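You operate a simulated robot arm through the tools that you are given. There is no shell and no other tool. Be economical: measure what you need, move in short steps, check, and stop when the job is done.

The job below is to be done with a simulated two-armed robot. You get a single attempt, and the scene is never put back.

## Task
Pick up the can from the grey table top with one hand, pass it to the other hand and put it on the steel plate top. Put the number plate that says "59" from the grey table top on the green board there and the number plate that says "27" on top of the brown small numbered carton there. Put one of the bent blue tabs from the grey table top on the low blue table top. Put one of the large grey tabs from the low blue table top on the top wall shelf rack shelf. Open the blue bin lid. Any order will do. Set down upright: can.

It is judged by the outcome, as a careful person would: the job done as asked, and still so three seconds after it is handed in. It fails if anything else is knocked over, pushed out of place, dropped, spilled or broken. Lids that push on must go on centred and level and be pressed home; caps that screw on are set level and turned clockwise until they are tight.

## Robot
Two 7-joint arms with two-finger grippers on one trunk, on a base that drives. Base frame: it is fixed to the floor where the robot stands at the start and does not move with it; the origin is under the middle of the robot, x ahead of it, y to its left, z up; the surface under the hand at the start is at about z = 0.83. Units: m, rad, N and s.
The left shoulder is at the start at [0.036, 0.17, 1.155], the right one opposite. With the tool pointing down near the work surface each hand reaches from about 0.26 to 0.72 m from the robot's upright axis, wherever it stands, measured 20 degrees to its own side. Places, roughly: bent blue tab (5x3x3 cm) [0.7, 0.8, 0.8]; blue bin lid [-1.7, 1.8, 0.4]; can [0.5, 0.25, 1]; green board (29x20x3 cm) [0.4, 0.8, 0.8]; large grey tab (5x4x3 cm) [-0.2, 2.5, 0.7]; low blue table top [-0.1, 2.5, 0.7]; number plate [0.5, 0.5, 0.75]; small numbered carton [0.5, 0.5, 1]; steel plate top [0.4, -1, 0.9]; top wall shelf rack shelf [2.3, 2.5, 1.4]. Payload 2.45 kg a hand.
The TCP of each hand is the grasp point between the finger pads, 0.026 m short of the fingertips. In the tool frame z runs along the fingers and y along their closing line. Largest opening 0.096 m; the body of the gripper starts 0.069 m behind the TCP.
Orientation is told as [roll, pitch, yaw] about the base's x, y, z axes, in that order, counted from this pose: with the fingers straight down and closing along the base's y, the tool's x points along the base's -x, its y along +y and its z along -z.

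## Interface
- The arms move only by the tool step_arm. It takes "left_plan", "right_plan" or both (then of equal length, played together; a hand with none holds still); each is a list of rows, each an object (a shift or turn left out is 0, a gripper value left out holds the last) with "xyz": the shift along the tool's x, y, z in units of 100 mm (1.0 is 100 mm), a list of three; "rotation": the turn, a rotation vector about the tool's x, y, z in units of 180 degrees (1.0 is 180 degrees), a list of three; "hand": the finger opening in m, from 0 to 0.096. In form: [{"xyz": [tx, ty, tz], "rotation": [rx, ry, rz], "hand": hand}, ...]. A call has 1 to 8 rows; each row is the pose to reach, as a shift and turn from the pose commanded when the call began, along the tool's axes at that moment. A call with a number of a shift or a turn outside -1 to 1 is refused whole. Each row takes 0.2 s and may step no farther than 0.05 m and 0.15 rad from the row before; otherwise, or with a gripper value out of range, the whole call is refused. A pose out of reach is approached as far as the arm can. The call stops where the force on the tool passes 40 N (or 10 N more than at its start, if that is more) or the arm is blocked; 0.2 s more then pass. Each finger halts on what it meets, pressing with about 39 N; the grip force reading is that of the motor and also rises with nothing between the fingers. The clock runs only during rows and for 0.2 s after the last one: add rows that repeat a pose to give the fingers time. It gives the time, the measured TCP pose, the force on the tool (base axes), the opening and the grip force at its end, in the units of the frame above (readings bear some noise), with the torque about the TCP (base axes, N m) and any sound that the robot's microphone picked up.
- Cameras (640 x 400 px; columns grow to the right, rows downward): "scene" is now at [0.089, -0.0025, 1.6274]; the picture's right is [-0.05, -1.00, 0.01], its down [-0.86, 0.04, -0.51] and it looks along [0.51, -0.03, -0.86] (base axes); focal length 218 px, centre (320, 200). "left" rides on the left gripper at [0.082, -0.003, -0.098] in its tool frame; the picture's right is [0.04, 1.00, 0.00], its down [-0.73, 0.03, -0.68] and it looks along [-0.68, 0.03, 0.73] (tool axes); focal length 256 px, centre (320, 200). "right" rides on the right gripper at [0.082, 0.003, -0.098] in its tool frame; the picture's right is [-0.04, 1.00, 0.00], its down [-0.73, -0.03, -0.68] and it looks along [-0.68, -0.03, 0.73] (tool axes); focal length 256 px, centre (320, 200). There is no depth. A picture from a camera that has moved, and an enlarged one, comes with that camera's place and axes in the base frame and with its lens. The place of the scene camera against the robot may be out by one fixed shift of up to 0.018 m in any direction.
- grab_frame(camera): a new picture of that camera. No time passes.
- move_column(by): slides the trunk up (or, below 0, down) by that many m; the arms and the scene camera ride with it, the base frame stays. It gives what a move gives, with no picture.
- base_move(legs): drives the robot by 1 to 6 legs, each [ahead, left, turn to the left] in m, m and rad, along the robot's own axes; the way and the turn of a leg run together, so that a leg with both is an arc; at most 1.5 m and 3.142 rad a leg. The arms and the cameras ride along, it lands a little off, and it stops where it bumps. It gives what a move gives.
- aim_head(pan, tilt): turns the head with the scene camera to pan (to the left, within 2.094 rad either way) and tilt (down, from -0.506 to 1.204), counted from straight ahead of the robot. It gives what a move gives.
- inspect(camera, box): a new picture of the part [left, top, right, bottom] of that camera's present view, enlarged. No time passes.
- finish_job(): hands the job in; it is judged then, once.

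Go step by step. Nothing tells you exact positions but the pictures and the camera data: compare them with the known pose of the tool, close in by small moves and look again before you grip or let go. The budget is 186 turns and 174 pictures, counting those below and the enlarged ones. Unless the task says otherwise, let go and move clear before handing in.

The tools are called after ">>>" by a JSON object that holds its "method" and its "body". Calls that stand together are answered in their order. step_arm: Moves the arms, as the interface text tells. Its arguments: {"type":"object","properties":{"left_plan":{"type":"array","items":{"type":"object","properties":{"xyz":{"type":"array","items":{"type":"number"}},"rotation":{"type":"array","items":{"type":"number"}},"hand":{"type":"number"}}}},"right_plan":{"type":"array","items":{"type":"object","properties":{"xyz":{"type":"array","items":{"type":"number"}},"rotation":{"type":"array","items":{"type":"number"}},"hand":{"type":"number"}}}}},"required":[]} The other tools are called the same way: move_column (by) slides the trunk up or down; base_move (legs) drives the base; aim_head (pan, tilt) turns the head that bears the scene camera; grab_frame (camera) takes a picture; inspect (camera, box) takes an enlarged picture of a part of a camera's view; finish_job () hands the job in.

At the start:

```text
time: 0.0
left_eef_pos: [0.3955, 0.4972, 1.1836]
left_orientation: [-0.005, 0.001, 0.003]
left_contact_force: [-0.1, -0.6, -0.2]
left_moment: [0.0, 0.01, 0.02]
left_width: 0.0958
left_gripper_force: 0.1
right_eef_pos: [0.4505, 0.0359, 1.1913]
right_orientation: [-0.005, 0.004, 0.0]
right_contact_force: [0.3, 1.0, -0.2]
right_moment: [-0.01, -0.01, -0.01]
right_width: 0.0961
right_gripper_force: 0.0
trunk travel left (down, up): [-0.325, 0.242]
robot x, y, heading: [-0.001, 0.0012, 0.001]
head pan, tilt: [-0.047, 1.035]
```

scene: 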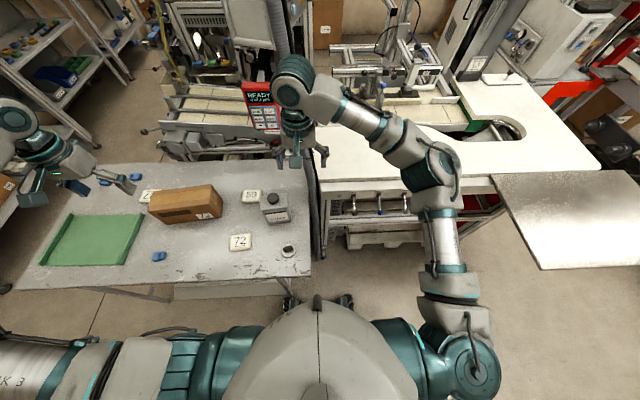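
right: 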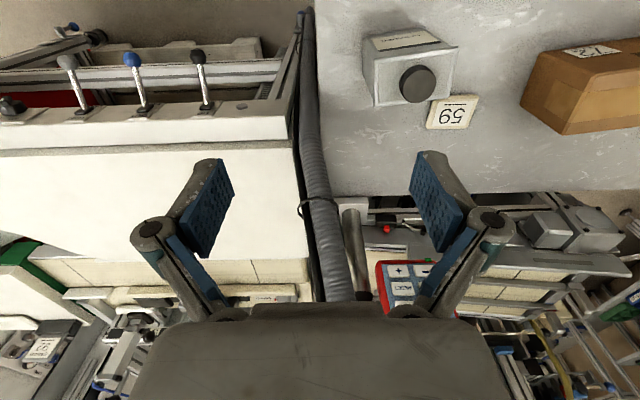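
left: 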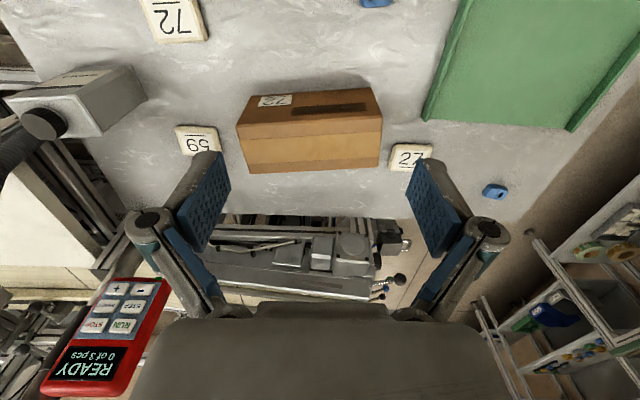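

I see the grey table ahead-left with plates, carton, green board and blue tabs. I'll zoom into the details to identify the can and the plates.

>>> {"method": "inspect", "body": {"camera": "scene", "box": [200, 160, 330, 280]}}

>>> {"method": "inspect", "body": {"camera": "scene", "box": [20, 150, 240, 290]}}

>>> {"method": "inspect", "body": {"camera": "left", "box": [140, 0, 640, 230]}}

```text
3.33 times, centred on (265, 220) of scene
camera zoom: at [0.089, -0.0025, 1.6274], right [-0.05, -1.0, 0.01], down [-0.86, 0.04, -0.51], along [0.51, -0.03, -0.86], focal length 725 px, centre (503, 133)
```

zoom: 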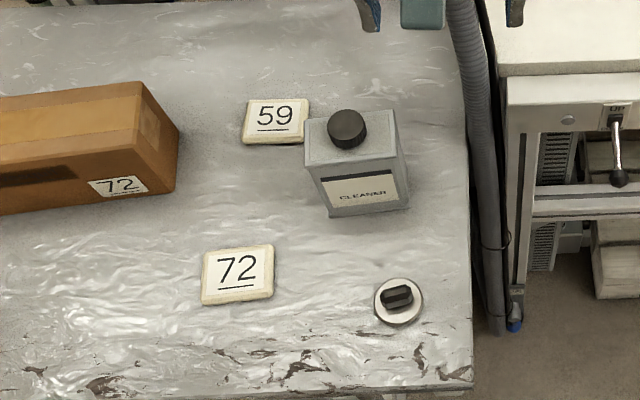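

```text
2.86 times, centred on (130, 220) of scene
camera zoom: at [0.089, -0.0025, 1.6274], right [-0.05, -1.0, 0.01], down [-0.86, 0.04, -0.51], along [0.51, -0.03, -0.86], focal length 622 px, centre (863, 143)
```

zoom: 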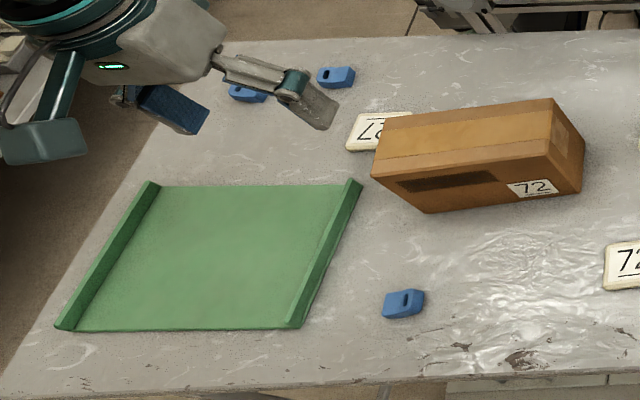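

```text
1.28 times, centred on (390, 115) of left
camera zoom: at [0.3133, 0.4946, 1.2808], right [-0.04, 1.0, 0.0], down [0.73, 0.03, 0.68], along [0.68, 0.02, -0.73], focal length 328 px, centre (230, 309)
```

zoom: 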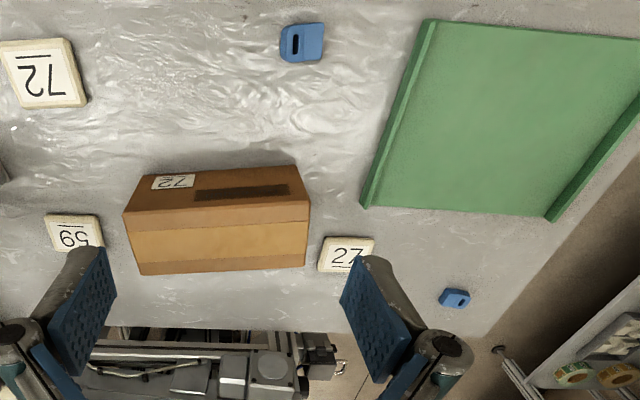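

The CLEANER can stands near (0.46, 0.13) with its cap top around z≈1.02, and the table is at z≈0.83. I'll slide the base right so that the left hand comes near the can, then look.

>>> {"method": "base_move", "body": {"legs": [[0, -0.36, 0]]}}

>>> {"method": "grab_frame", "body": {"camera": "left"}}

>>> {"method": "grab_frame", "body": {"camera": "scene"}}

```text
time: 2.3
left_eef_pos: [0.3885, 0.1407, 1.1807]
left_orientation: [-0.008, -0.002, 0.008]
left_contact_force: [0.0, 0.6, -0.6]
left_moment: [-0.03, 0.01, 0.0]
left_width: 0.0962
left_gripper_force: 0.0
right_eef_pos: [0.4495, -0.3193, 1.1917]
right_orientation: [-0.012, 0.0, 0.009]
right_contact_force: [-0.4, 0.0, 0.0]
right_moment: [0.0, -0.07, -0.01]
right_width: 0.0962
right_gripper_force: 0.1
trunk travel left (down, up): [-0.325, 0.242]
robot x, y, heading: [-0.0004, -0.3642, 0.011]
head pan, tilt: [-0.047, 1.035]
```

```text
167 pictures are left
camera left: at [0.3077, 0.138, 1.2794], right [-0.05, 1.0, -0.01], down [0.73, 0.04, 0.68], along [0.68, 0.03, -0.73], focal length 256 px, centre (320, 200)
```

left: 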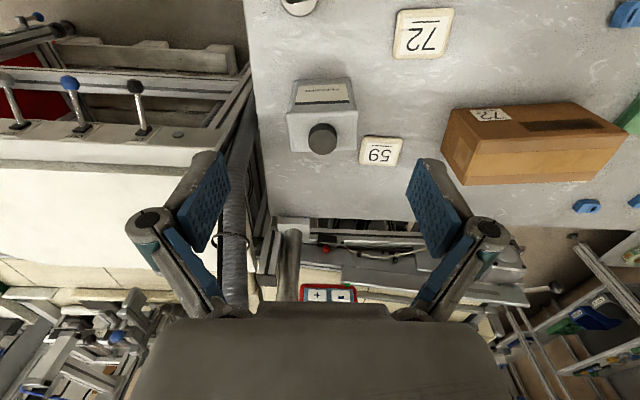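

```text
166 pictures are left
camera scene: at [0.0905, -0.352, 1.6272], right [-0.04, -1.0, 0.02], down [-0.86, 0.02, -0.51], along [0.51, -0.03, -0.86], focal length 218 px, centre (320, 200)
```

scene: 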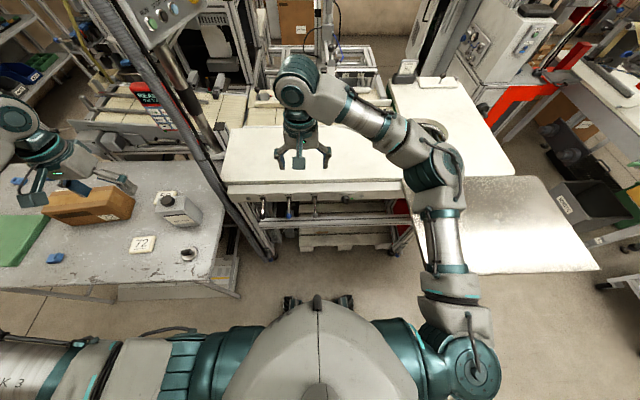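

The can body is about 9 cm (y) by 6 cm (x), centred near (0.48, 0.146), with its top at about 0.955. I'll turn the left hand −90° over the can so it closes along x, and turn the right hand the other way for a later handover.

>>> {"method": "step_arm", "body": {"left_plan": [{"rotation": [0, 0, 0.047], "xyz": [-0.12, 0, 0]}, {"rotation": [0, 0, 0.094], "xyz": [-0.24, 0, 0]}, {"rotation": [0, 0, 0.141], "xyz": [-0.36, 0, 0]}, {"rotation": [0, 0, 0.188], "xyz": [-0.48, 0, 0]}, {"rotation": [0, 0, 0.235], "xyz": [-0.6, 0, 0]}, {"rotation": [0, 0, 0.282], "xyz": [-0.72, 0.02, 0]}, {"rotation": [0, 0, 0.329], "xyz": [-0.84, 0.04, 0]}, {"rotation": [0, 0, 0.376], "xyz": [-0.92, 0.05, 0]}], "right_plan": [{"rotation": [0, 0, -0.047]}, {"rotation": [0, 0, -0.094]}, {"rotation": [0, 0, -0.141]}, {"rotation": [0, 0, -0.188]}, {"rotation": [0, 0, -0.235]}, {"rotation": [0, 0, -0.282]}, {"rotation": [0, 0, -0.329]}, {"rotation": [0, 0, -0.376]}]}}

>>> {"method": "step_arm", "body": {"left_plan": [{"rotation": [0, 0, 0.047]}, {"rotation": [0, 0, 0.094]}, {"rotation": [0, 0, 0.124]}], "right_plan": [{"rotation": [0, 0, -0.047]}, {"rotation": [0, 0, -0.094]}, {"rotation": [0, 0, -0.124]}]}}

>>> {"method": "grab_frame", "body": {"camera": "left"}}

>>> {"method": "grab_frame", "body": {"camera": "right"}}

```text
time: 4.1
left_eef_pos: [0.4784, 0.1397, 1.1859]
left_orientation: [0.002, -0.003, -1.172]
left_contact_force: [-1.0, -0.2, -0.5]
left_moment: [-0.02, 0.0, 0.0]
left_width: 0.0961
left_gripper_force: 0.0
right_eef_pos: [0.4485, -0.3279, 1.1932]
right_orientation: [-0.006, -0.001, 1.194]
right_contact_force: [0.1, 0.1, -0.4]
right_moment: [-0.01, 0.0, 0.01]
right_width: 0.0962
right_gripper_force: 0.0
trunk travel left (down, up): [-0.325, 0.242]
robot x, y, heading: [0.0003, -0.3654, 0.007]
head pan, tilt: [-0.047, 1.035]
```

```text
time: 4.9
left_eef_pos: [0.4773, 0.1418, 1.1854]
left_orientation: [0.003, -0.004, -1.559]
left_contact_force: [0.1, 0.3, -0.6]
left_moment: [-0.04, -0.05, -0.01]
left_width: 0.0961
left_gripper_force: 0.1
right_eef_pos: [0.4467, -0.3257, 1.1945]
right_orientation: [-0.006, 0.004, 1.583]
right_contact_force: [-0.8, 0.6, 0.1]
right_moment: [-0.02, -0.07, -0.02]
right_width: 0.0961
right_gripper_force: 0.1
trunk travel left (down, up): [-0.325, 0.242]
robot x, y, heading: [0.0016, -0.3636, 0.005]
head pan, tilt: [-0.047, 1.035]
```

```text
165 pictures are left
camera left: at [0.4738, 0.2244, 1.2833], right [1.0, 0.05, 0.0], down [0.03, -0.73, 0.68], along [0.04, -0.68, -0.73], focal length 256 px, centre (320, 200)
```

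left: 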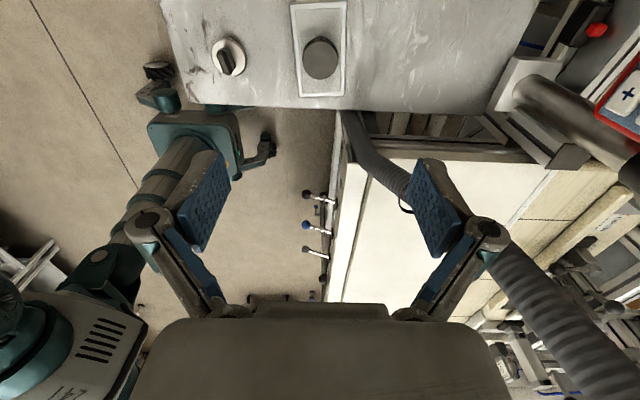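

```text
164 pictures are left
camera right: at [0.4442, -0.4055, 1.2929], right [-1.0, 0.03, -0.01], down [0.02, 0.74, 0.68], along [0.02, 0.68, -0.74], focal length 256 px, centre (320, 200)
```

right: 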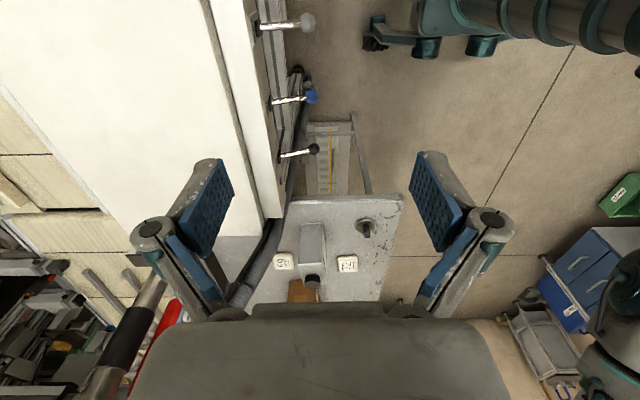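

The left hand is over the can, with the cap at about (0.480, 0.148). I'll align the yaw slightly and go down in two steps, then check.

>>> {"method": "step_arm", "body": {"left_plan": [{"xyz": [0.03, 0.015, 0.25], "rotation": [0, 0, -0.013]}, {"xyz": [0.06, 0.03, 0.5], "rotation": [0, 0, -0.013]}, {"xyz": [0.06, 0.03, 0.75], "rotation": [0, 0, -0.013]}, {"xyz": [0.06, 0.03, 1.0], "rotation": [0, 0, -0.013]}]}}

>>> {"method": "step_arm", "body": {"left_plan": [{"xyz": [0, 0, 0.25]}, {"xyz": [0, 0, 0.5]}, {"xyz": [0, 0, 0.75]}]}}

>>> {"method": "grab_frame", "body": {"camera": "left"}}

>>> {"method": "aim_head", "body": {"pan": 0.6, "tilt": 0.9}}

>>> {"method": "grab_frame", "body": {"camera": "scene"}}

```text
time: 5.9
left_eef_pos: [0.4817, 0.1443, 1.0854]
left_orientation: [0.003, 0.001, -1.518]
left_contact_force: [-0.5, 0.1, 0.3]
left_moment: [-0.01, -0.04, 0.05]
left_width: 0.0956
left_gripper_force: 0.0
right_eef_pos: [0.4465, -0.3288, 1.1944]
right_orientation: [-0.005, 0.003, 1.58]
right_contact_force: [-0.9, 1.1, -0.7]
right_moment: [0.02, -0.02, -0.01]
right_width: 0.0958
right_gripper_force: 0.0
trunk travel left (down, up): [-0.325, 0.242]
robot x, y, heading: [0.003, -0.3618, 0.006]
head pan, tilt: [-0.047, 1.035]
```

```text
time: 6.7
left_eef_pos: [0.4829, 0.1454, 1.0093]
left_orientation: [0.005, -0.002, -1.518]
left_contact_force: [0.3, 1.2, 0.2]
left_moment: [-0.05, -0.03, -0.03]
left_width: 0.0959
left_gripper_force: 0.0
right_eef_pos: [0.4465, -0.3283, 1.1945]
right_orientation: [-0.005, 0.001, 1.581]
right_contact_force: [0.2, 0.0, 0.7]
right_moment: [-0.01, -0.03, -0.04]
right_width: 0.0959
right_gripper_force: 0.0
trunk travel left (down, up): [-0.325, 0.242]
robot x, y, heading: [0.0022, -0.3633, 0.011]
head pan, tilt: [-0.047, 1.035]
```

```text
163 pictures are left
camera left: at [0.4747, 0.2271, 1.1078], right [1.0, 0.09, 0.0], down [0.06, -0.73, 0.68], along [0.07, -0.68, -0.73], focal length 256 px, centre (320, 200)
```

left: 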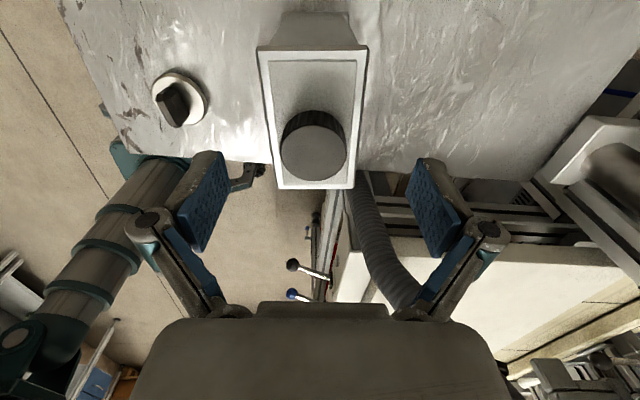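

```text
time: 7.8
left_eef_pos: [0.4834, 0.1419, 1.0133]
left_orientation: [0.004, 0.004, -1.518]
left_contact_force: [0.6, 0.7, 0.0]
left_moment: [0.0, -0.01, 0.0]
left_width: 0.096
left_gripper_force: 0.1
right_eef_pos: [0.447, -0.3328, 1.1935]
right_orientation: [-0.005, -0.003, 1.579]
right_contact_force: [0.2, 0.8, -0.4]
right_moment: [-0.02, 0.01, -0.07]
right_width: 0.0958
right_gripper_force: 0.1
trunk travel left (down, up): [-0.325, 0.242]
robot x, y, heading: [0.0019, -0.3626, 0.008]
head pan, tilt: [0.6, 0.901]
```

```text
162 pictures are left
camera scene: at [0.0858, -0.3166, 1.6365], right [0.57, -0.82, 0.0], down [-0.65, -0.45, -0.61], along [0.51, 0.35, -0.79], focal length 218 px, centre (320, 200)
```

scene: 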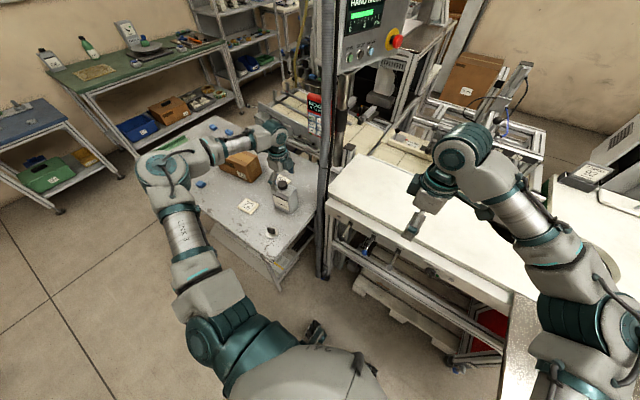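

The can is centred between the fingers, with its body top at about 0.956. I'll descend to TCP z≈0.94, close, and lift.

>>> {"method": "step_arm", "body": {"left_plan": [{"xyz": [0.02, -0.02, 0.25], "hand": 0.096}, {"xyz": [0.02, -0.02, 0.5]}, {"xyz": [0.02, -0.02, 0.71]}, {"xyz": [0.02, -0.02, 0.71], "hand": 0.04}, {"xyz": [0.02, -0.02, 0.71], "hand": 0.04}, {"xyz": [0.02, -0.02, 0.71], "hand": 0.04}]}}

>>> {"method": "grab_frame", "body": {"camera": "left"}}

```text
time: 9.2
left_eef_pos: [0.4803, 0.1358, 0.9453]
left_orientation: [0.006, 0.007, -1.52]
left_contact_force: [-0.6, -0.6, -2.6]
left_moment: [0.01, -0.02, 0.02]
left_width: 0.0575
left_gripper_force: 39.1
right_eef_pos: [0.4476, -0.3408, 1.1941]
right_orientation: [-0.006, -0.005, 1.581]
right_contact_force: [0.6, 0.0, 0.0]
right_moment: [-0.01, 0.01, -0.01]
right_width: 0.0959
right_gripper_force: 0.0
trunk travel left (down, up): [-0.325, 0.242]
robot x, y, heading: [0.0019, -0.3651, 0.011]
head pan, tilt: [0.6, 0.901]
```

```text
161 pictures are left
camera left: at [0.473, 0.2175, 1.0443], right [1.0, 0.09, 0.0], down [0.06, -0.74, 0.67], along [0.06, -0.67, -0.74], focal length 256 px, centre (320, 200)
```

left: 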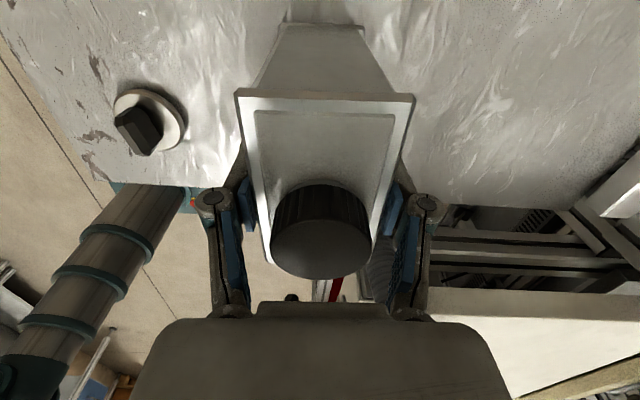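

The can is gripped (width 57.5 mm). I'll lift it while tilting the right hand 45°, then back the base away from the table for the handover.

>>> {"method": "step_arm", "body": {"left_plan": [{"xyz": [0, 0, -0.1]}, {"xyz": [0, 0, -0.3]}, {"xyz": [0, 0, -0.5]}, {"xyz": [0, 0, -0.7]}, {"xyz": [0, 0, -0.85]}, {"xyz": [0, 0, -1.0]}], "right_plan": [{"rotation": [0, -0.041, 0]}, {"rotation": [0, -0.083, 0]}, {"rotation": [0, -0.125, 0]}, {"rotation": [0, -0.167, 0]}, {"rotation": [0, -0.208, 0]}, {"rotation": [0, -0.25, 0]}]}}

>>> {"method": "base_move", "body": {"legs": [[-0.25, 0, 0]]}}

>>> {"method": "grab_frame", "body": {"camera": "right"}}

>>> {"method": "grab_frame", "body": {"camera": "scene"}}

```text
time: 10.6
left_eef_pos: [0.4804, 0.138, 1.0459]
left_orientation: [0.007, 0.005, -1.521]
left_contact_force: [-0.1, -0.2, -4.7]
left_moment: [0.0, 0.02, 0.05]
left_width: 0.0576
left_gripper_force: 39.4
right_eef_pos: [0.4476, -0.3391, 1.1943]
right_orientation: [-0.008, -0.793, 1.586]
right_contact_force: [-0.2, 0.5, -0.3]
right_moment: [0.0, 0.0, 0.01]
right_width: 0.0962
right_gripper_force: 0.1
trunk travel left (down, up): [-0.325, 0.242]
robot x, y, heading: [0.0005, -0.3639, 0.005]
head pan, tilt: [0.6, 0.901]
```

```text
time: 12.4
left_eef_pos: [0.2374, 0.135, 1.0455]
left_orientation: [0.004, 0.007, -1.523]
left_contact_force: [-0.5, 0.1, -3.2]
left_moment: [-0.01, -0.01, 0.02]
left_width: 0.0576
left_gripper_force: 38.5
right_eef_pos: [0.2019, -0.3412, 1.1936]
right_orientation: [-0.004, -0.792, 1.582]
right_contact_force: [0.1, 0.6, 0.4]
right_moment: [0.0, -0.03, -0.02]
right_width: 0.0961
right_gripper_force: 0.1
trunk travel left (down, up): [-0.325, 0.242]
robot x, y, heading: [-0.2413, -0.3647, 0.005]
head pan, tilt: [0.6, 0.901]
```

```text
160 pictures are left
camera right: at [0.1997, -0.4676, 1.2053], right [-1.0, 0.02, 0.02], down [0.03, 0.03, 1.0], along [0.02, 1.0, -0.03], focal length 256 px, centre (320, 200)
```

right: 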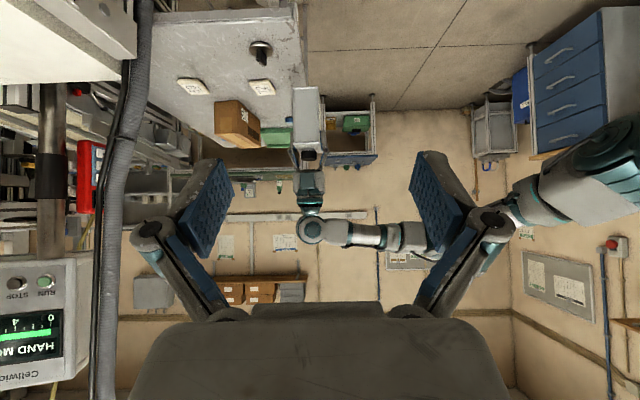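

```text
159 pictures are left
camera scene: at [-0.1581, -0.3281, 1.6367], right [0.57, -0.82, 0.0], down [-0.65, -0.45, -0.62], along [0.51, 0.35, -0.79], focal length 218 px, centre (320, 200)
```

scene: 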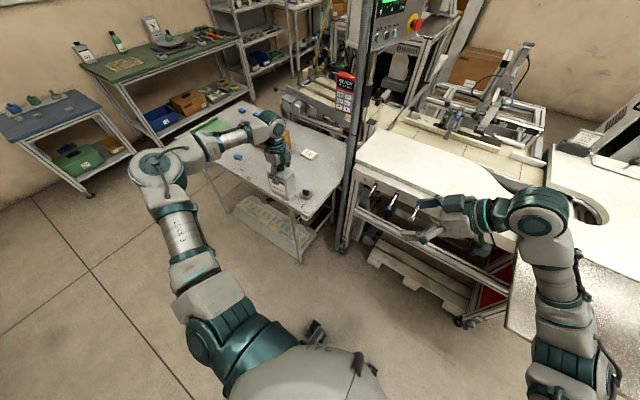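

The can hangs level in the left hand. I'll bring both hands in front of the trunk, the left moving right and up, the right to a tilted pre-approach.

>>> {"method": "step_arm", "body": {"left_plan": [{"xyz": [-0.2, 0, -0.25]}, {"xyz": [-0.4, 0, -0.5]}, {"xyz": [-0.6, 0, -0.75]}, {"xyz": [-0.8, 0, -1.0]}], "right_plan": [{"xyz": [-0.1, -0.08, 0], "rotation": [-0.008, 0, -0.008]}, {"xyz": [-0.2, -0.17, 0], "rotation": [-0.008, 0, -0.008]}, {"xyz": [-0.3, -0.26, 0.1], "rotation": [-0.008, 0, -0.008]}, {"xyz": [-0.43, -0.35, 0.2], "rotation": [-0.008, 0, -0.008]}]}}

>>> {"method": "step_arm", "body": {"left_plan": [{"xyz": [-0.25, 0, 0]}, {"xyz": [-0.5, 0, 0]}, {"xyz": [-0.75, 0, 0]}, {"xyz": [-0.9, 0, 0]}]}}

>>> {"method": "aim_head", "body": {"pan": 0.1, "tilt": 0.9}}

>>> {"method": "grab_frame", "body": {"camera": "right"}}

>>> {"method": "grab_frame", "body": {"camera": "scene"}}

```text
time: 13.4
left_eef_pos: [0.2363, 0.0504, 1.1502]
left_orientation: [0.006, 0.009, -1.524]
left_contact_force: [0.6, 0.1, -4.8]
left_moment: [-0.01, -0.03, 0.02]
left_width: 0.0576
left_gripper_force: 39.0
right_eef_pos: [0.2317, -0.3029, 1.2112]
right_orientation: [-0.01, -0.794, 1.62]
right_contact_force: [-0.1, 0.8, -0.3]
right_moment: [0.01, -0.01, 0.02]
right_width: 0.096
right_gripper_force: 0.0
trunk travel left (down, up): [-0.325, 0.242]
robot x, y, heading: [-0.2439, -0.3652, 0.001]
head pan, tilt: [0.6, 0.901]
```

```text
time: 14.4
left_eef_pos: [0.24, -0.0388, 1.1486]
left_orientation: [0.009, 0.008, -1.524]
left_contact_force: [0.4, -0.2, -3.1]
left_moment: [0.02, 0.02, 0.02]
left_width: 0.0574
left_gripper_force: 38.8
right_eef_pos: [0.2323, -0.3015, 1.2128]
right_orientation: [-0.011, -0.793, 1.622]
right_contact_force: [0.7, -0.3, -0.1]
right_moment: [0.0, 0.0, -0.03]
right_width: 0.0956
right_gripper_force: 0.1
trunk travel left (down, up): [-0.325, 0.242]
robot x, y, heading: [-0.2461, -0.3643, 0.002]
head pan, tilt: [0.6, 0.901]
```

```text
time: 15.3
left_eef_pos: [0.2389, -0.0392, 1.1491]
left_orientation: [0.01, 0.011, -1.523]
left_contact_force: [-0.2, -0.7, -3.7]
left_moment: [-0.02, 0.02, 0.04]
left_width: 0.0572
left_gripper_force: 39.1
right_eef_pos: [0.2319, -0.3, 1.2129]
right_orientation: [-0.013, -0.792, 1.622]
right_contact_force: [0.8, 1.0, 0.0]
right_moment: [0.0, -0.02, 0.01]
right_width: 0.096
right_gripper_force: 0.1
trunk travel left (down, up): [-0.325, 0.242]
robot x, y, heading: [-0.2469, -0.364, 0.007]
head pan, tilt: [0.099, 0.901]
```

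```text
158 pictures are left
camera right: at [0.234, -0.4266, 1.2237], right [-1.0, -0.01, 0.02], down [0.02, 0.03, 1.0], along [-0.01, 1.0, -0.03], focal length 256 px, centre (320, 200)
```

right: 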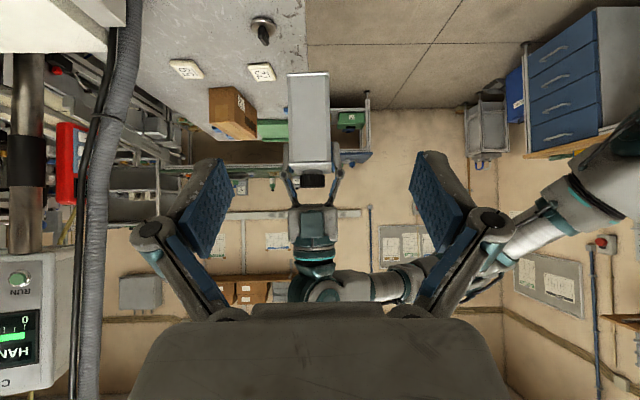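

```text
157 pictures are left
camera scene: at [-0.146, -0.3655, 1.6369], right [0.11, -0.99, 0.0], down [-0.78, -0.08, -0.62], along [0.61, 0.06, -0.79], focal length 218 px, centre (320, 200)
```

scene: 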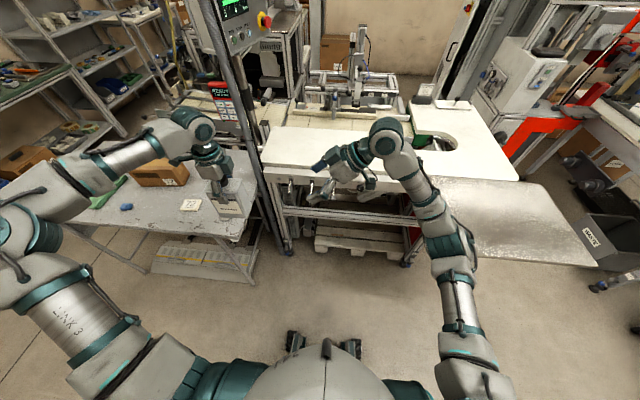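

The can's near face is about 0.34 m from the right camera, which matches expectation. I'll bring the right hand in along its tilted axis.

>>> {"method": "step_arm", "body": {"right_plan": [{"xyz": [-0.3, -0.06, 0.1]}, {"xyz": [-0.6, -0.12, 0.3]}, {"xyz": [-0.84, -0.2, 0.55]}, {"xyz": [-0.84, -0.22, 0.8]}, {"xyz": [-0.84, -0.22, 0.98]}]}}

>>> {"method": "step_arm", "body": {"right_plan": [{"xyz": [0, 0, 0.25]}, {"xyz": [0, 0, 0.5]}, {"xyz": [0, 0, 0.7]}]}}

>>> {"method": "grab_frame", "body": {"camera": "right"}}

>>> {"method": "inspect", "body": {"camera": "scene", "box": [140, 100, 420, 275]}}

```text
time: 16.5
left_eef_pos: [0.2393, -0.0389, 1.1497]
left_orientation: [0.009, 0.008, -1.526]
left_contact_force: [0.4, -0.3, -3.5]
left_moment: [-0.01, 0.01, 0.01]
left_width: 0.0575
left_gripper_force: 38.6
right_eef_pos: [0.2494, -0.1718, 1.2025]
right_orientation: [-0.014, -0.796, 1.619]
right_contact_force: [0.5, -0.3, -0.4]
right_moment: [-0.03, 0.03, 0.03]
right_width: 0.0958
right_gripper_force: 0.0
trunk travel left (down, up): [-0.325, 0.242]
robot x, y, heading: [-0.2435, -0.3654, 0.007]
head pan, tilt: [0.099, 0.901]
```

```text
time: 17.3
left_eef_pos: [0.2398, -0.0385, 1.1489]
left_orientation: [0.008, 0.008, -1.524]
left_contact_force: [0.2, 0.9, -3.9]
left_moment: [0.01, -0.04, 0.05]
left_width: 0.0574
left_gripper_force: 38.8
right_eef_pos: [0.2468, -0.1201, 1.1542]
right_orientation: [-0.011, -0.792, 1.62]
right_contact_force: [-0.7, 0.2, 0.0]
right_moment: [0.02, -0.03, 0.0]
right_width: 0.096
right_gripper_force: 0.1
trunk travel left (down, up): [-0.325, 0.242]
robot x, y, heading: [-0.2407, -0.3644, 0.007]
head pan, tilt: [0.099, 0.901]
```

```text
156 pictures are left
camera right: at [0.2493, -0.2457, 1.165], right [-1.0, -0.01, 0.02], down [0.02, 0.03, 1.0], along [-0.01, 1.0, -0.03], focal length 256 px, centre (320, 200)
```

right: 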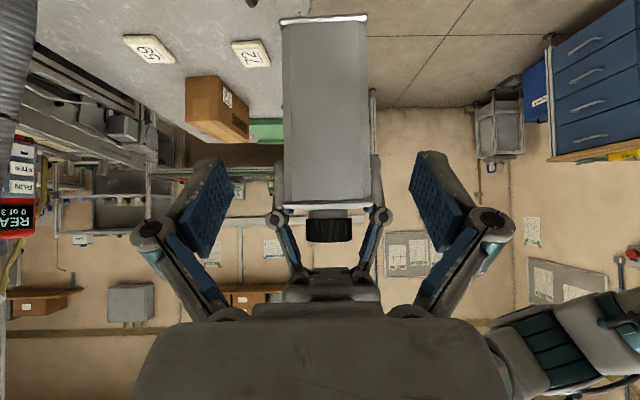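

```text
2.29 times, centred on (280, 188) of scene
camera zoom: at [-0.146, -0.3621, 1.6368], right [0.1, -0.99, 0.0], down [-0.78, -0.08, -0.62], along [0.61, 0.06, -0.79], focal length 497 px, centre (411, 229)
```

zoom: 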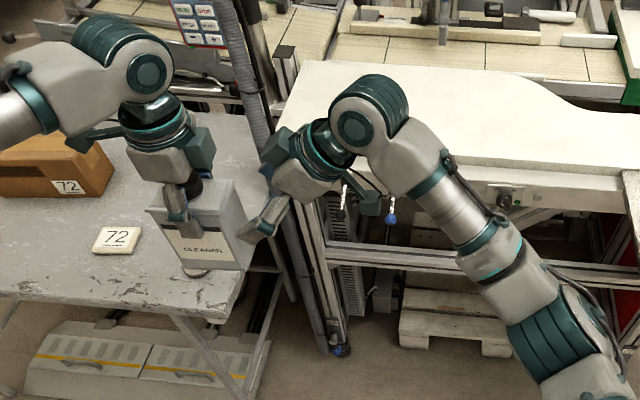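

Geometry agrees (near face at y≈−0.076, bottom at z≈1.04). I'll move in 9 cm and close the right hand on the lower body.

>>> {"method": "step_arm", "body": {"right_plan": [{"xyz": [0, 0, 0.25]}, {"xyz": [0, 0, 0.5]}, {"xyz": [0, 0, 0.75]}, {"xyz": [0, 0, 0.91]}, {"xyz": [0, 0, 0.91]}]}}

>>> {"method": "inspect", "body": {"camera": "scene", "box": [140, 100, 420, 275]}}

>>> {"method": "grab_frame", "body": {"camera": "right"}}

```text
time: 18.5
left_eef_pos: [0.2394, -0.039, 1.1495]
left_orientation: [0.008, 0.008, -1.524]
left_contact_force: [-0.7, -0.9, -3.9]
left_moment: [-0.05, 0.02, 0.0]
left_width: 0.0575
left_gripper_force: 38.8
right_eef_pos: [0.244, -0.0549, 1.0913]
right_orientation: [-0.014, -0.796, 1.621]
right_contact_force: [-0.3, -0.2, -0.5]
right_moment: [0.02, 0.0, 0.01]
right_width: 0.0962
right_gripper_force: 0.0
trunk travel left (down, up): [-0.325, 0.242]
robot x, y, heading: [-0.2462, -0.3667, 0.01]
head pan, tilt: [0.099, 0.901]
```

```text
2.29 times, centred on (280, 188) of scene
camera zoom: at [-0.1461, -0.363, 1.6369], right [0.1, -0.99, 0.0], down [-0.78, -0.08, -0.62], along [0.61, 0.06, -0.79], focal length 497 px, centre (411, 229)
```

zoom: 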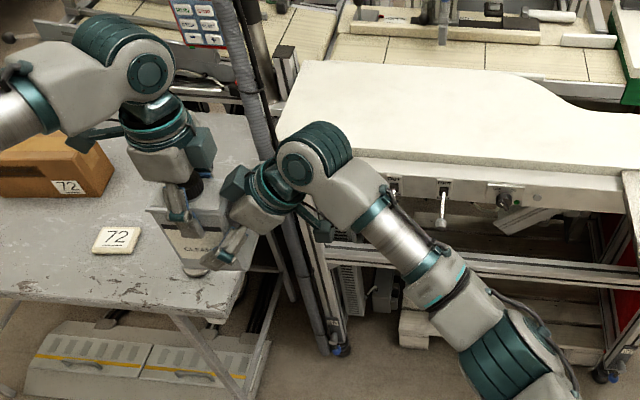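

```text
153 pictures are left
camera right: at [0.2471, -0.1804, 1.1011], right [-1.0, -0.01, 0.02], down [0.02, 0.03, 1.0], along [-0.01, 1.0, -0.03], focal length 256 px, centre (320, 200)
```

right: 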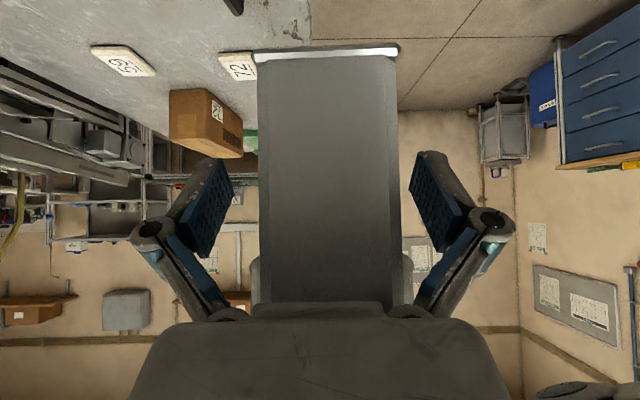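

The right fingers straddle the can. Closing the right hand.

>>> {"method": "step_arm", "body": {"right_plan": [{"hand": 0.04}, {"hand": 0.04}, {"hand": 0.04}, {"hand": 0.04}]}}

>>> {"method": "grab_frame", "body": {"camera": "right"}}

```text
time: 19.2
left_eef_pos: [0.2372, -0.0357, 1.1512]
left_orientation: [0.019, 0.018, -1.516]
left_contact_force: [6.6, 17.9, -3.6]
left_moment: [-0.13, 0.01, 0.1]
left_width: 0.0575
left_gripper_force: 38.9
right_eef_pos: [0.2378, -0.0576, 1.0936]
right_orientation: [-0.015, -0.795, 1.631]
right_contact_force: [-5.7, -17.9, 1.0]
right_moment: [1.22, -0.35, 0.09]
right_width: 0.0596
right_gripper_force: 38.8
trunk travel left (down, up): [-0.325, 0.242]
robot x, y, heading: [-0.2471, -0.3655, 0.006]
head pan, tilt: [0.099, 0.901]
stopped in row 3 (left hand): the force on the tool passed its limit at 42 N (the readings are from after the stop); the commanded pose is now the measured one
```

```text
152 pictures are left
camera right: at [0.2425, -0.183, 1.1045], right [-1.0, -0.02, 0.02], down [0.02, 0.03, 1.0], along [-0.02, 1.0, -0.03], focal length 256 px, centre (320, 200)
```

right: 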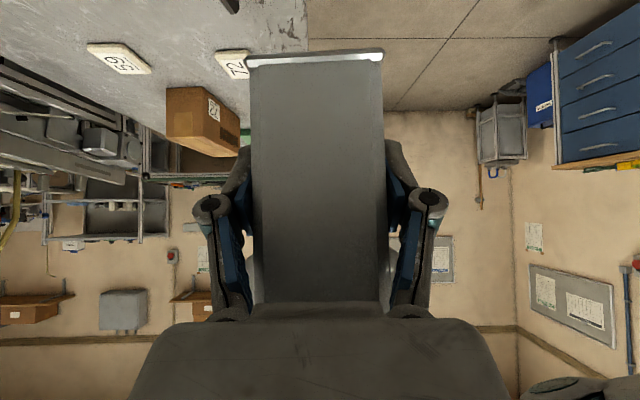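

The right grips (39 N). Now I'll release the left and lift it clear.

>>> {"method": "step_arm", "body": {"left_plan": [{"hand": 0.096}, {"hand": 0.096}, {"hand": 0.096}]}}

>>> {"method": "step_arm", "body": {"left_plan": [{"xyz": [0, 0, -0.3]}, {"xyz": [0, 0, -0.6]}, {"xyz": [0, 0, -0.98]}]}}

>>> {"method": "inspect", "body": {"camera": "scene", "box": [140, 100, 420, 275]}}

>>> {"method": "grab_frame", "body": {"camera": "right"}}

```text
time: 20.0
left_eef_pos: [0.2376, -0.0378, 1.1531]
left_orientation: [0.017, 0.014, -1.518]
left_contact_force: [0.0, 0.0, -0.8]
left_moment: [0.04, 0.02, 0.0]
left_width: 0.0964
left_gripper_force: 0.0
right_eef_pos: [0.2395, -0.0563, 1.0935]
right_orientation: [-0.014, -0.794, 1.629]
right_contact_force: [0.1, 0.0, -3.7]
right_moment: [-0.07, 0.0, 0.02]
right_width: 0.0574
right_gripper_force: 38.6
trunk travel left (down, up): [-0.325, 0.242]
robot x, y, heading: [-0.2404, -0.3648, 0.003]
head pan, tilt: [0.099, 0.901]
```

```text
time: 20.8
left_eef_pos: [0.2359, -0.0408, 1.2493]
left_orientation: [0.018, 0.013, -1.518]
left_contact_force: [-0.2, -0.1, 0.0]
left_moment: [0.0, 0.0, -0.03]
left_width: 0.096
left_gripper_force: 0.1
right_eef_pos: [0.2389, -0.0565, 1.0935]
right_orientation: [-0.015, -0.795, 1.628]
right_contact_force: [-1.0, 0.2, -3.4]
right_moment: [-0.11, 0.01, 0.0]
right_width: 0.0577
right_gripper_force: 38.8
trunk travel left (down, up): [-0.325, 0.242]
robot x, y, heading: [-0.2421, -0.3706, 0.005]
head pan, tilt: [0.099, 0.901]
```

```text
2.29 times, centred on (280, 188) of scene
camera zoom: at [-0.1467, -0.364, 1.6369], right [0.1, -0.99, 0.0], down [-0.78, -0.08, -0.62], along [0.61, 0.06, -0.79], focal length 497 px, centre (411, 229)
```

zoom: 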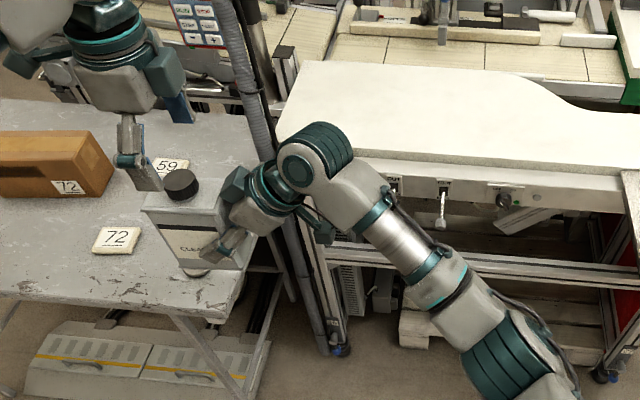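

```text
150 pictures are left
camera right: at [0.2425, -0.1829, 1.1043], right [-1.0, -0.02, 0.02], down [0.02, 0.03, 1.0], along [-0.02, 1.0, -0.03], focal length 256 px, centre (320, 200)
```

right: 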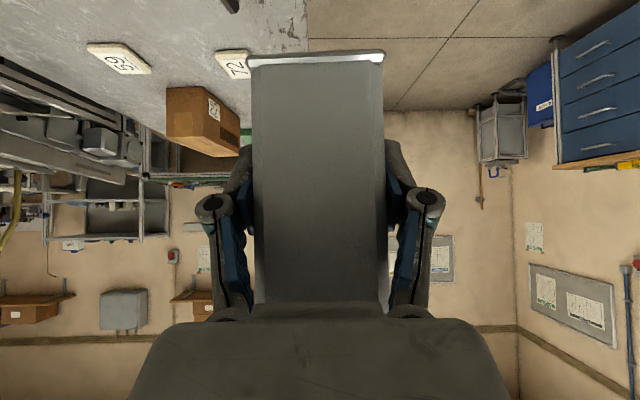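

The can is upright in the right hand and the left is free. I'll drive to the right towards the steel plate.

>>> {"method": "base_move", "body": {"legs": [[0, -0.92, 0]]}}

>>> {"method": "aim_head", "body": {"pan": 0.1, "tilt": 0.8}}

>>> {"method": "grab_frame", "body": {"camera": "scene"}}

>>> {"method": "grab_frame", "body": {"camera": "left"}}

>>> {"method": "grab_frame", "body": {"camera": "right"}}

```text
time: 25.6
left_eef_pos: [0.2394, -0.9438, 1.2458]
left_orientation: [0.017, 0.005, -1.524]
left_contact_force: [-0.2, 1.7, -0.2]
left_moment: [-0.11, 0.04, 0.03]
left_width: 0.0961
left_gripper_force: 0.1
right_eef_pos: [0.2429, -0.9629, 1.0912]
right_orientation: [-0.014, -0.786, 1.618]
right_contact_force: [-0.6, 0.6, -4.6]
right_moment: [-0.13, -0.03, -0.07]
right_width: 0.0575
right_gripper_force: 39.1
trunk travel left (down, up): [-0.325, 0.242]
robot x, y, heading: [-0.2452, -1.2806, -0.004]
head pan, tilt: [0.099, 0.901]
```

```text
time: 26.3
left_eef_pos: [0.2362, -0.9569, 1.2519]
left_orientation: [0.022, 0.015, -1.525]
left_contact_force: [-0.1, 0.8, -0.1]
left_moment: [-0.01, -0.03, 0.02]
left_width: 0.0958
left_gripper_force: 0.1
right_eef_pos: [0.2387, -0.974, 1.0971]
right_orientation: [-0.018, -0.796, 1.623]
right_contact_force: [0.2, 0.1, -4.1]
right_moment: [-0.08, -0.03, 0.0]
right_width: 0.0577
right_gripper_force: 38.8
trunk travel left (down, up): [-0.325, 0.242]
robot x, y, heading: [-0.2464, -1.2793, -0.003]
head pan, tilt: [0.099, 0.799]
```

```text
149 pictures are left
camera scene: at [-0.1405, -1.2818, 1.6447], right [0.09, -1.0, 0.0], down [-0.72, -0.07, -0.69], along [0.69, 0.07, -0.72], focal length 218 px, centre (320, 200)
```

scene: 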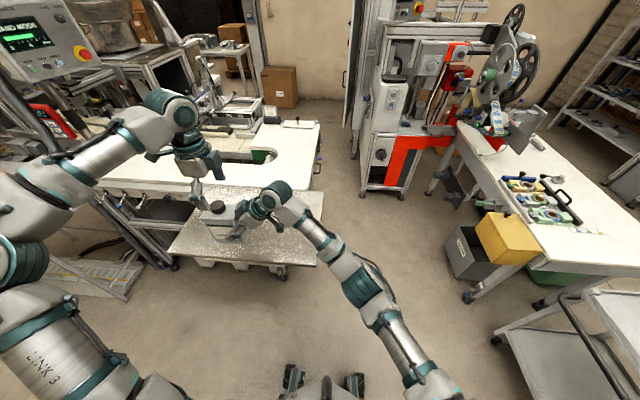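

```text
148 pictures are left
camera left: at [0.2264, -0.8772, 1.3507], right [1.0, 0.09, 0.02], down [0.05, -0.74, 0.67], along [0.07, -0.66, -0.74], focal length 256 px, centre (320, 200)
```

left: 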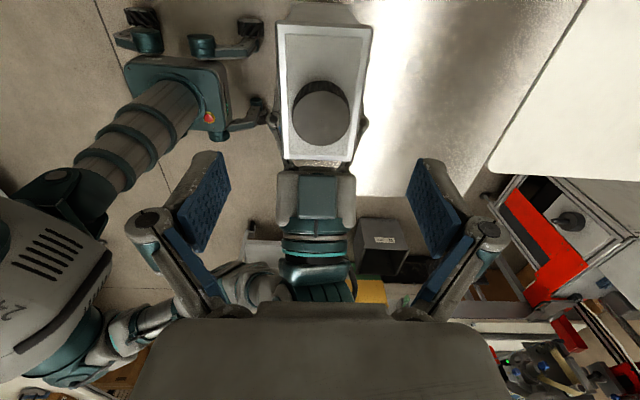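

```text
147 pictures are left
camera right: at [0.2409, -1.1, 1.1063], right [-1.0, -0.01, 0.01], down [0.01, 0.03, 1.0], along [-0.01, 1.0, -0.03], focal length 256 px, centre (320, 200)
```

right: 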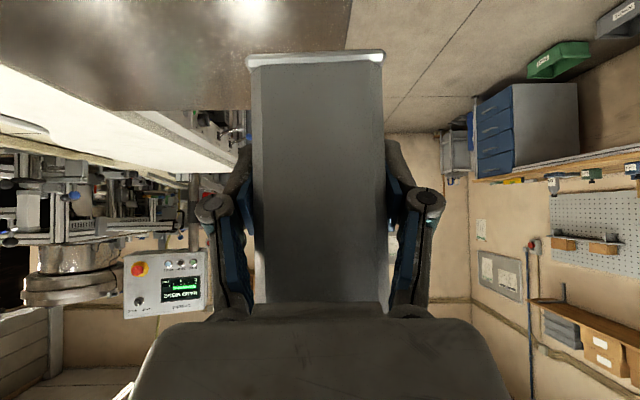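

The steel plate spans about x 0.21–0.6 and y −0.7 to −1.22, at z≈0.94, and is empty. I'll drive ahead 0.17 m and re-check the clearance below the can.

>>> {"method": "base_move", "body": {"legs": [[0.17, 0, 0]]}}

>>> {"method": "grab_frame", "body": {"camera": "right"}}

>>> {"method": "grab_frame", "body": {"camera": "scene"}}

```text
time: 27.7
left_eef_pos: [0.4018, -0.9631, 1.2525]
left_orientation: [0.023, 0.019, -1.528]
left_contact_force: [0.1, 0.7, 0.9]
left_moment: [0.01, -0.01, 0.06]
left_width: 0.0961
left_gripper_force: 0.1
right_eef_pos: [0.407, -0.9807, 1.0968]
right_orientation: [-0.022, -0.797, 1.624]
right_contact_force: [0.4, -0.2, -3.9]
right_moment: [-0.1, 0.03, 0.01]
right_width: 0.0578
right_gripper_force: 38.7
trunk travel left (down, up): [-0.325, 0.242]
robot x, y, heading: [-0.0763, -1.2778, -0.01]
head pan, tilt: [0.099, 0.799]
```

```text
146 pictures are left
camera right: at [0.4089, -1.1062, 1.1074], right [-1.0, -0.01, 0.01], down [0.01, 0.03, 1.0], along [-0.01, 1.0, -0.03], focal length 256 px, centre (320, 200)
```

right: 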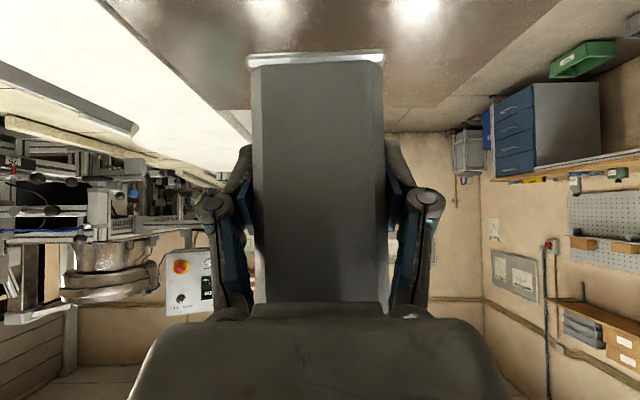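

```text
145 pictures are left
camera scene: at [0.0246, -1.278, 1.6451], right [0.09, -1.0, 0.0], down [-0.72, -0.07, -0.7], along [0.69, 0.06, -0.72], focal length 218 px, centre (320, 200)
```

scene: 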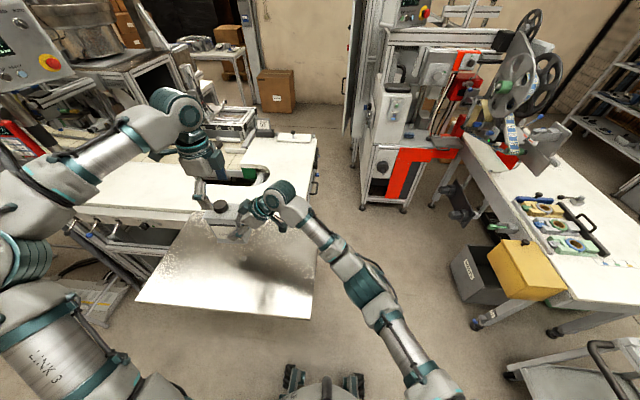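

Plate top is z≈0.94 and the can bottom about 1.043. I'll lower by 8 cm first.

>>> {"method": "step_arm", "body": {"right_plan": [{"xyz": [0.2, 0, 0.2]}, {"xyz": [0.4, 0, 0.4]}, {"xyz": [0.57, 0, 0.57]}]}}

>>> {"method": "grab_frame", "body": {"camera": "right"}}

>>> {"method": "inspect", "body": {"camera": "scene", "box": [160, 160, 320, 260]}}

```text
time: 28.5
left_eef_pos: [0.4014, -0.965, 1.2546]
left_orientation: [0.022, 0.019, -1.529]
left_contact_force: [-0.5, 0.6, 0.3]
left_moment: [-0.06, 0.03, 0.04]
left_width: 0.0959
left_gripper_force: 0.0
right_eef_pos: [0.4084, -0.9811, 1.0167]
right_orientation: [-0.025, -0.797, 1.622]
right_contact_force: [0.4, 0.2, -3.9]
right_moment: [-0.11, -0.05, -0.01]
right_width: 0.0577
right_gripper_force: 39.0
trunk travel left (down, up): [-0.325, 0.242]
robot x, y, heading: [-0.0763, -1.2786, -0.005]
head pan, tilt: [0.099, 0.799]
```

```text
144 pictures are left
camera right: at [0.4106, -1.1068, 1.0271], right [-1.0, -0.01, 0.01], down [0.01, 0.03, 1.0], along [-0.01, 1.0, -0.03], focal length 256 px, centre (320, 200)
```

right: 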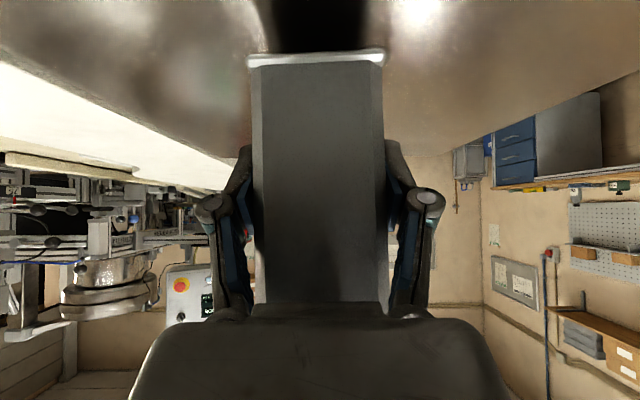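

```text
4.00 times, centred on (240, 210) of scene
camera zoom: at [0.0291, -1.2706, 1.6445], right [0.09, -1.0, 0.01], down [-0.72, -0.07, -0.69], along [0.69, 0.06, -0.72], focal length 870 px, centre (640, 160)
```

zoom: 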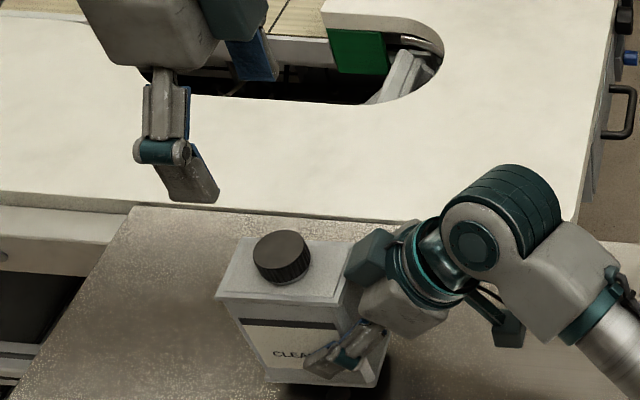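

Gap is now about 2 cm. I'll lower in small steps and watch the force.

>>> {"method": "step_arm", "body": {"right_plan": [{"xyz": [0.04, 0, 0.04]}, {"xyz": [0.08, 0, 0.08]}, {"xyz": [0.11, 0, 0.11]}]}}

>>> {"method": "step_arm", "body": {"right_plan": [{"xyz": [0.014, 0, 0.014]}, {"xyz": [0.028, 0, 0.028]}]}}

>>> {"method": "grab_frame", "body": {"camera": "right"}}

```text
time: 29.3
left_eef_pos: [0.4005, -0.9616, 1.2547]
left_orientation: [0.024, 0.015, -1.531]
left_contact_force: [-0.2, -0.6, 0.8]
left_moment: [-0.01, -0.01, 0.01]
left_width: 0.0962
left_gripper_force: 0.0
right_eef_pos: [0.4077, -0.9758, 1.0005]
right_orientation: [-0.025, -0.798, 1.623]
right_contact_force: [-0.3, 0.9, -0.9]
right_moment: [-0.1, 0.06, -0.01]
right_width: 0.0574
right_gripper_force: 39.0
trunk travel left (down, up): [-0.325, 0.242]
robot x, y, heading: [-0.0762, -1.2783, -0.006]
head pan, tilt: [0.099, 0.799]
```

```text
time: 29.9
left_eef_pos: [0.399, -0.9686, 1.2552]
left_orientation: [0.024, 0.021, -1.53]
left_contact_force: [-0.4, -0.4, 0.4]
left_moment: [-0.02, -0.01, -0.01]
left_width: 0.0962
left_gripper_force: 0.1
right_eef_pos: [0.4074, -0.9828, 1.0021]
right_orientation: [-0.03, -0.803, 1.627]
right_contact_force: [2.2, -6.6, 14.8]
right_moment: [-0.88, 0.41, 0.17]
right_width: 0.0575
right_gripper_force: 39.2
trunk travel left (down, up): [-0.325, 0.242]
robot x, y, heading: [-0.0759, -1.279, -0.008]
head pan, tilt: [0.099, 0.799]
```

```text
142 pictures are left
camera right: at [0.4082, -1.1088, 1.011], right [-1.0, -0.01, 0.01], down [0.01, 0.02, 1.0], along [-0.01, 1.0, -0.02], focal length 256 px, centre (320, 200)
```

right: 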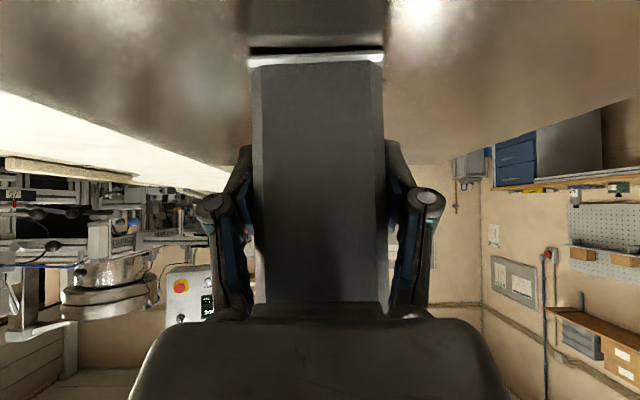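

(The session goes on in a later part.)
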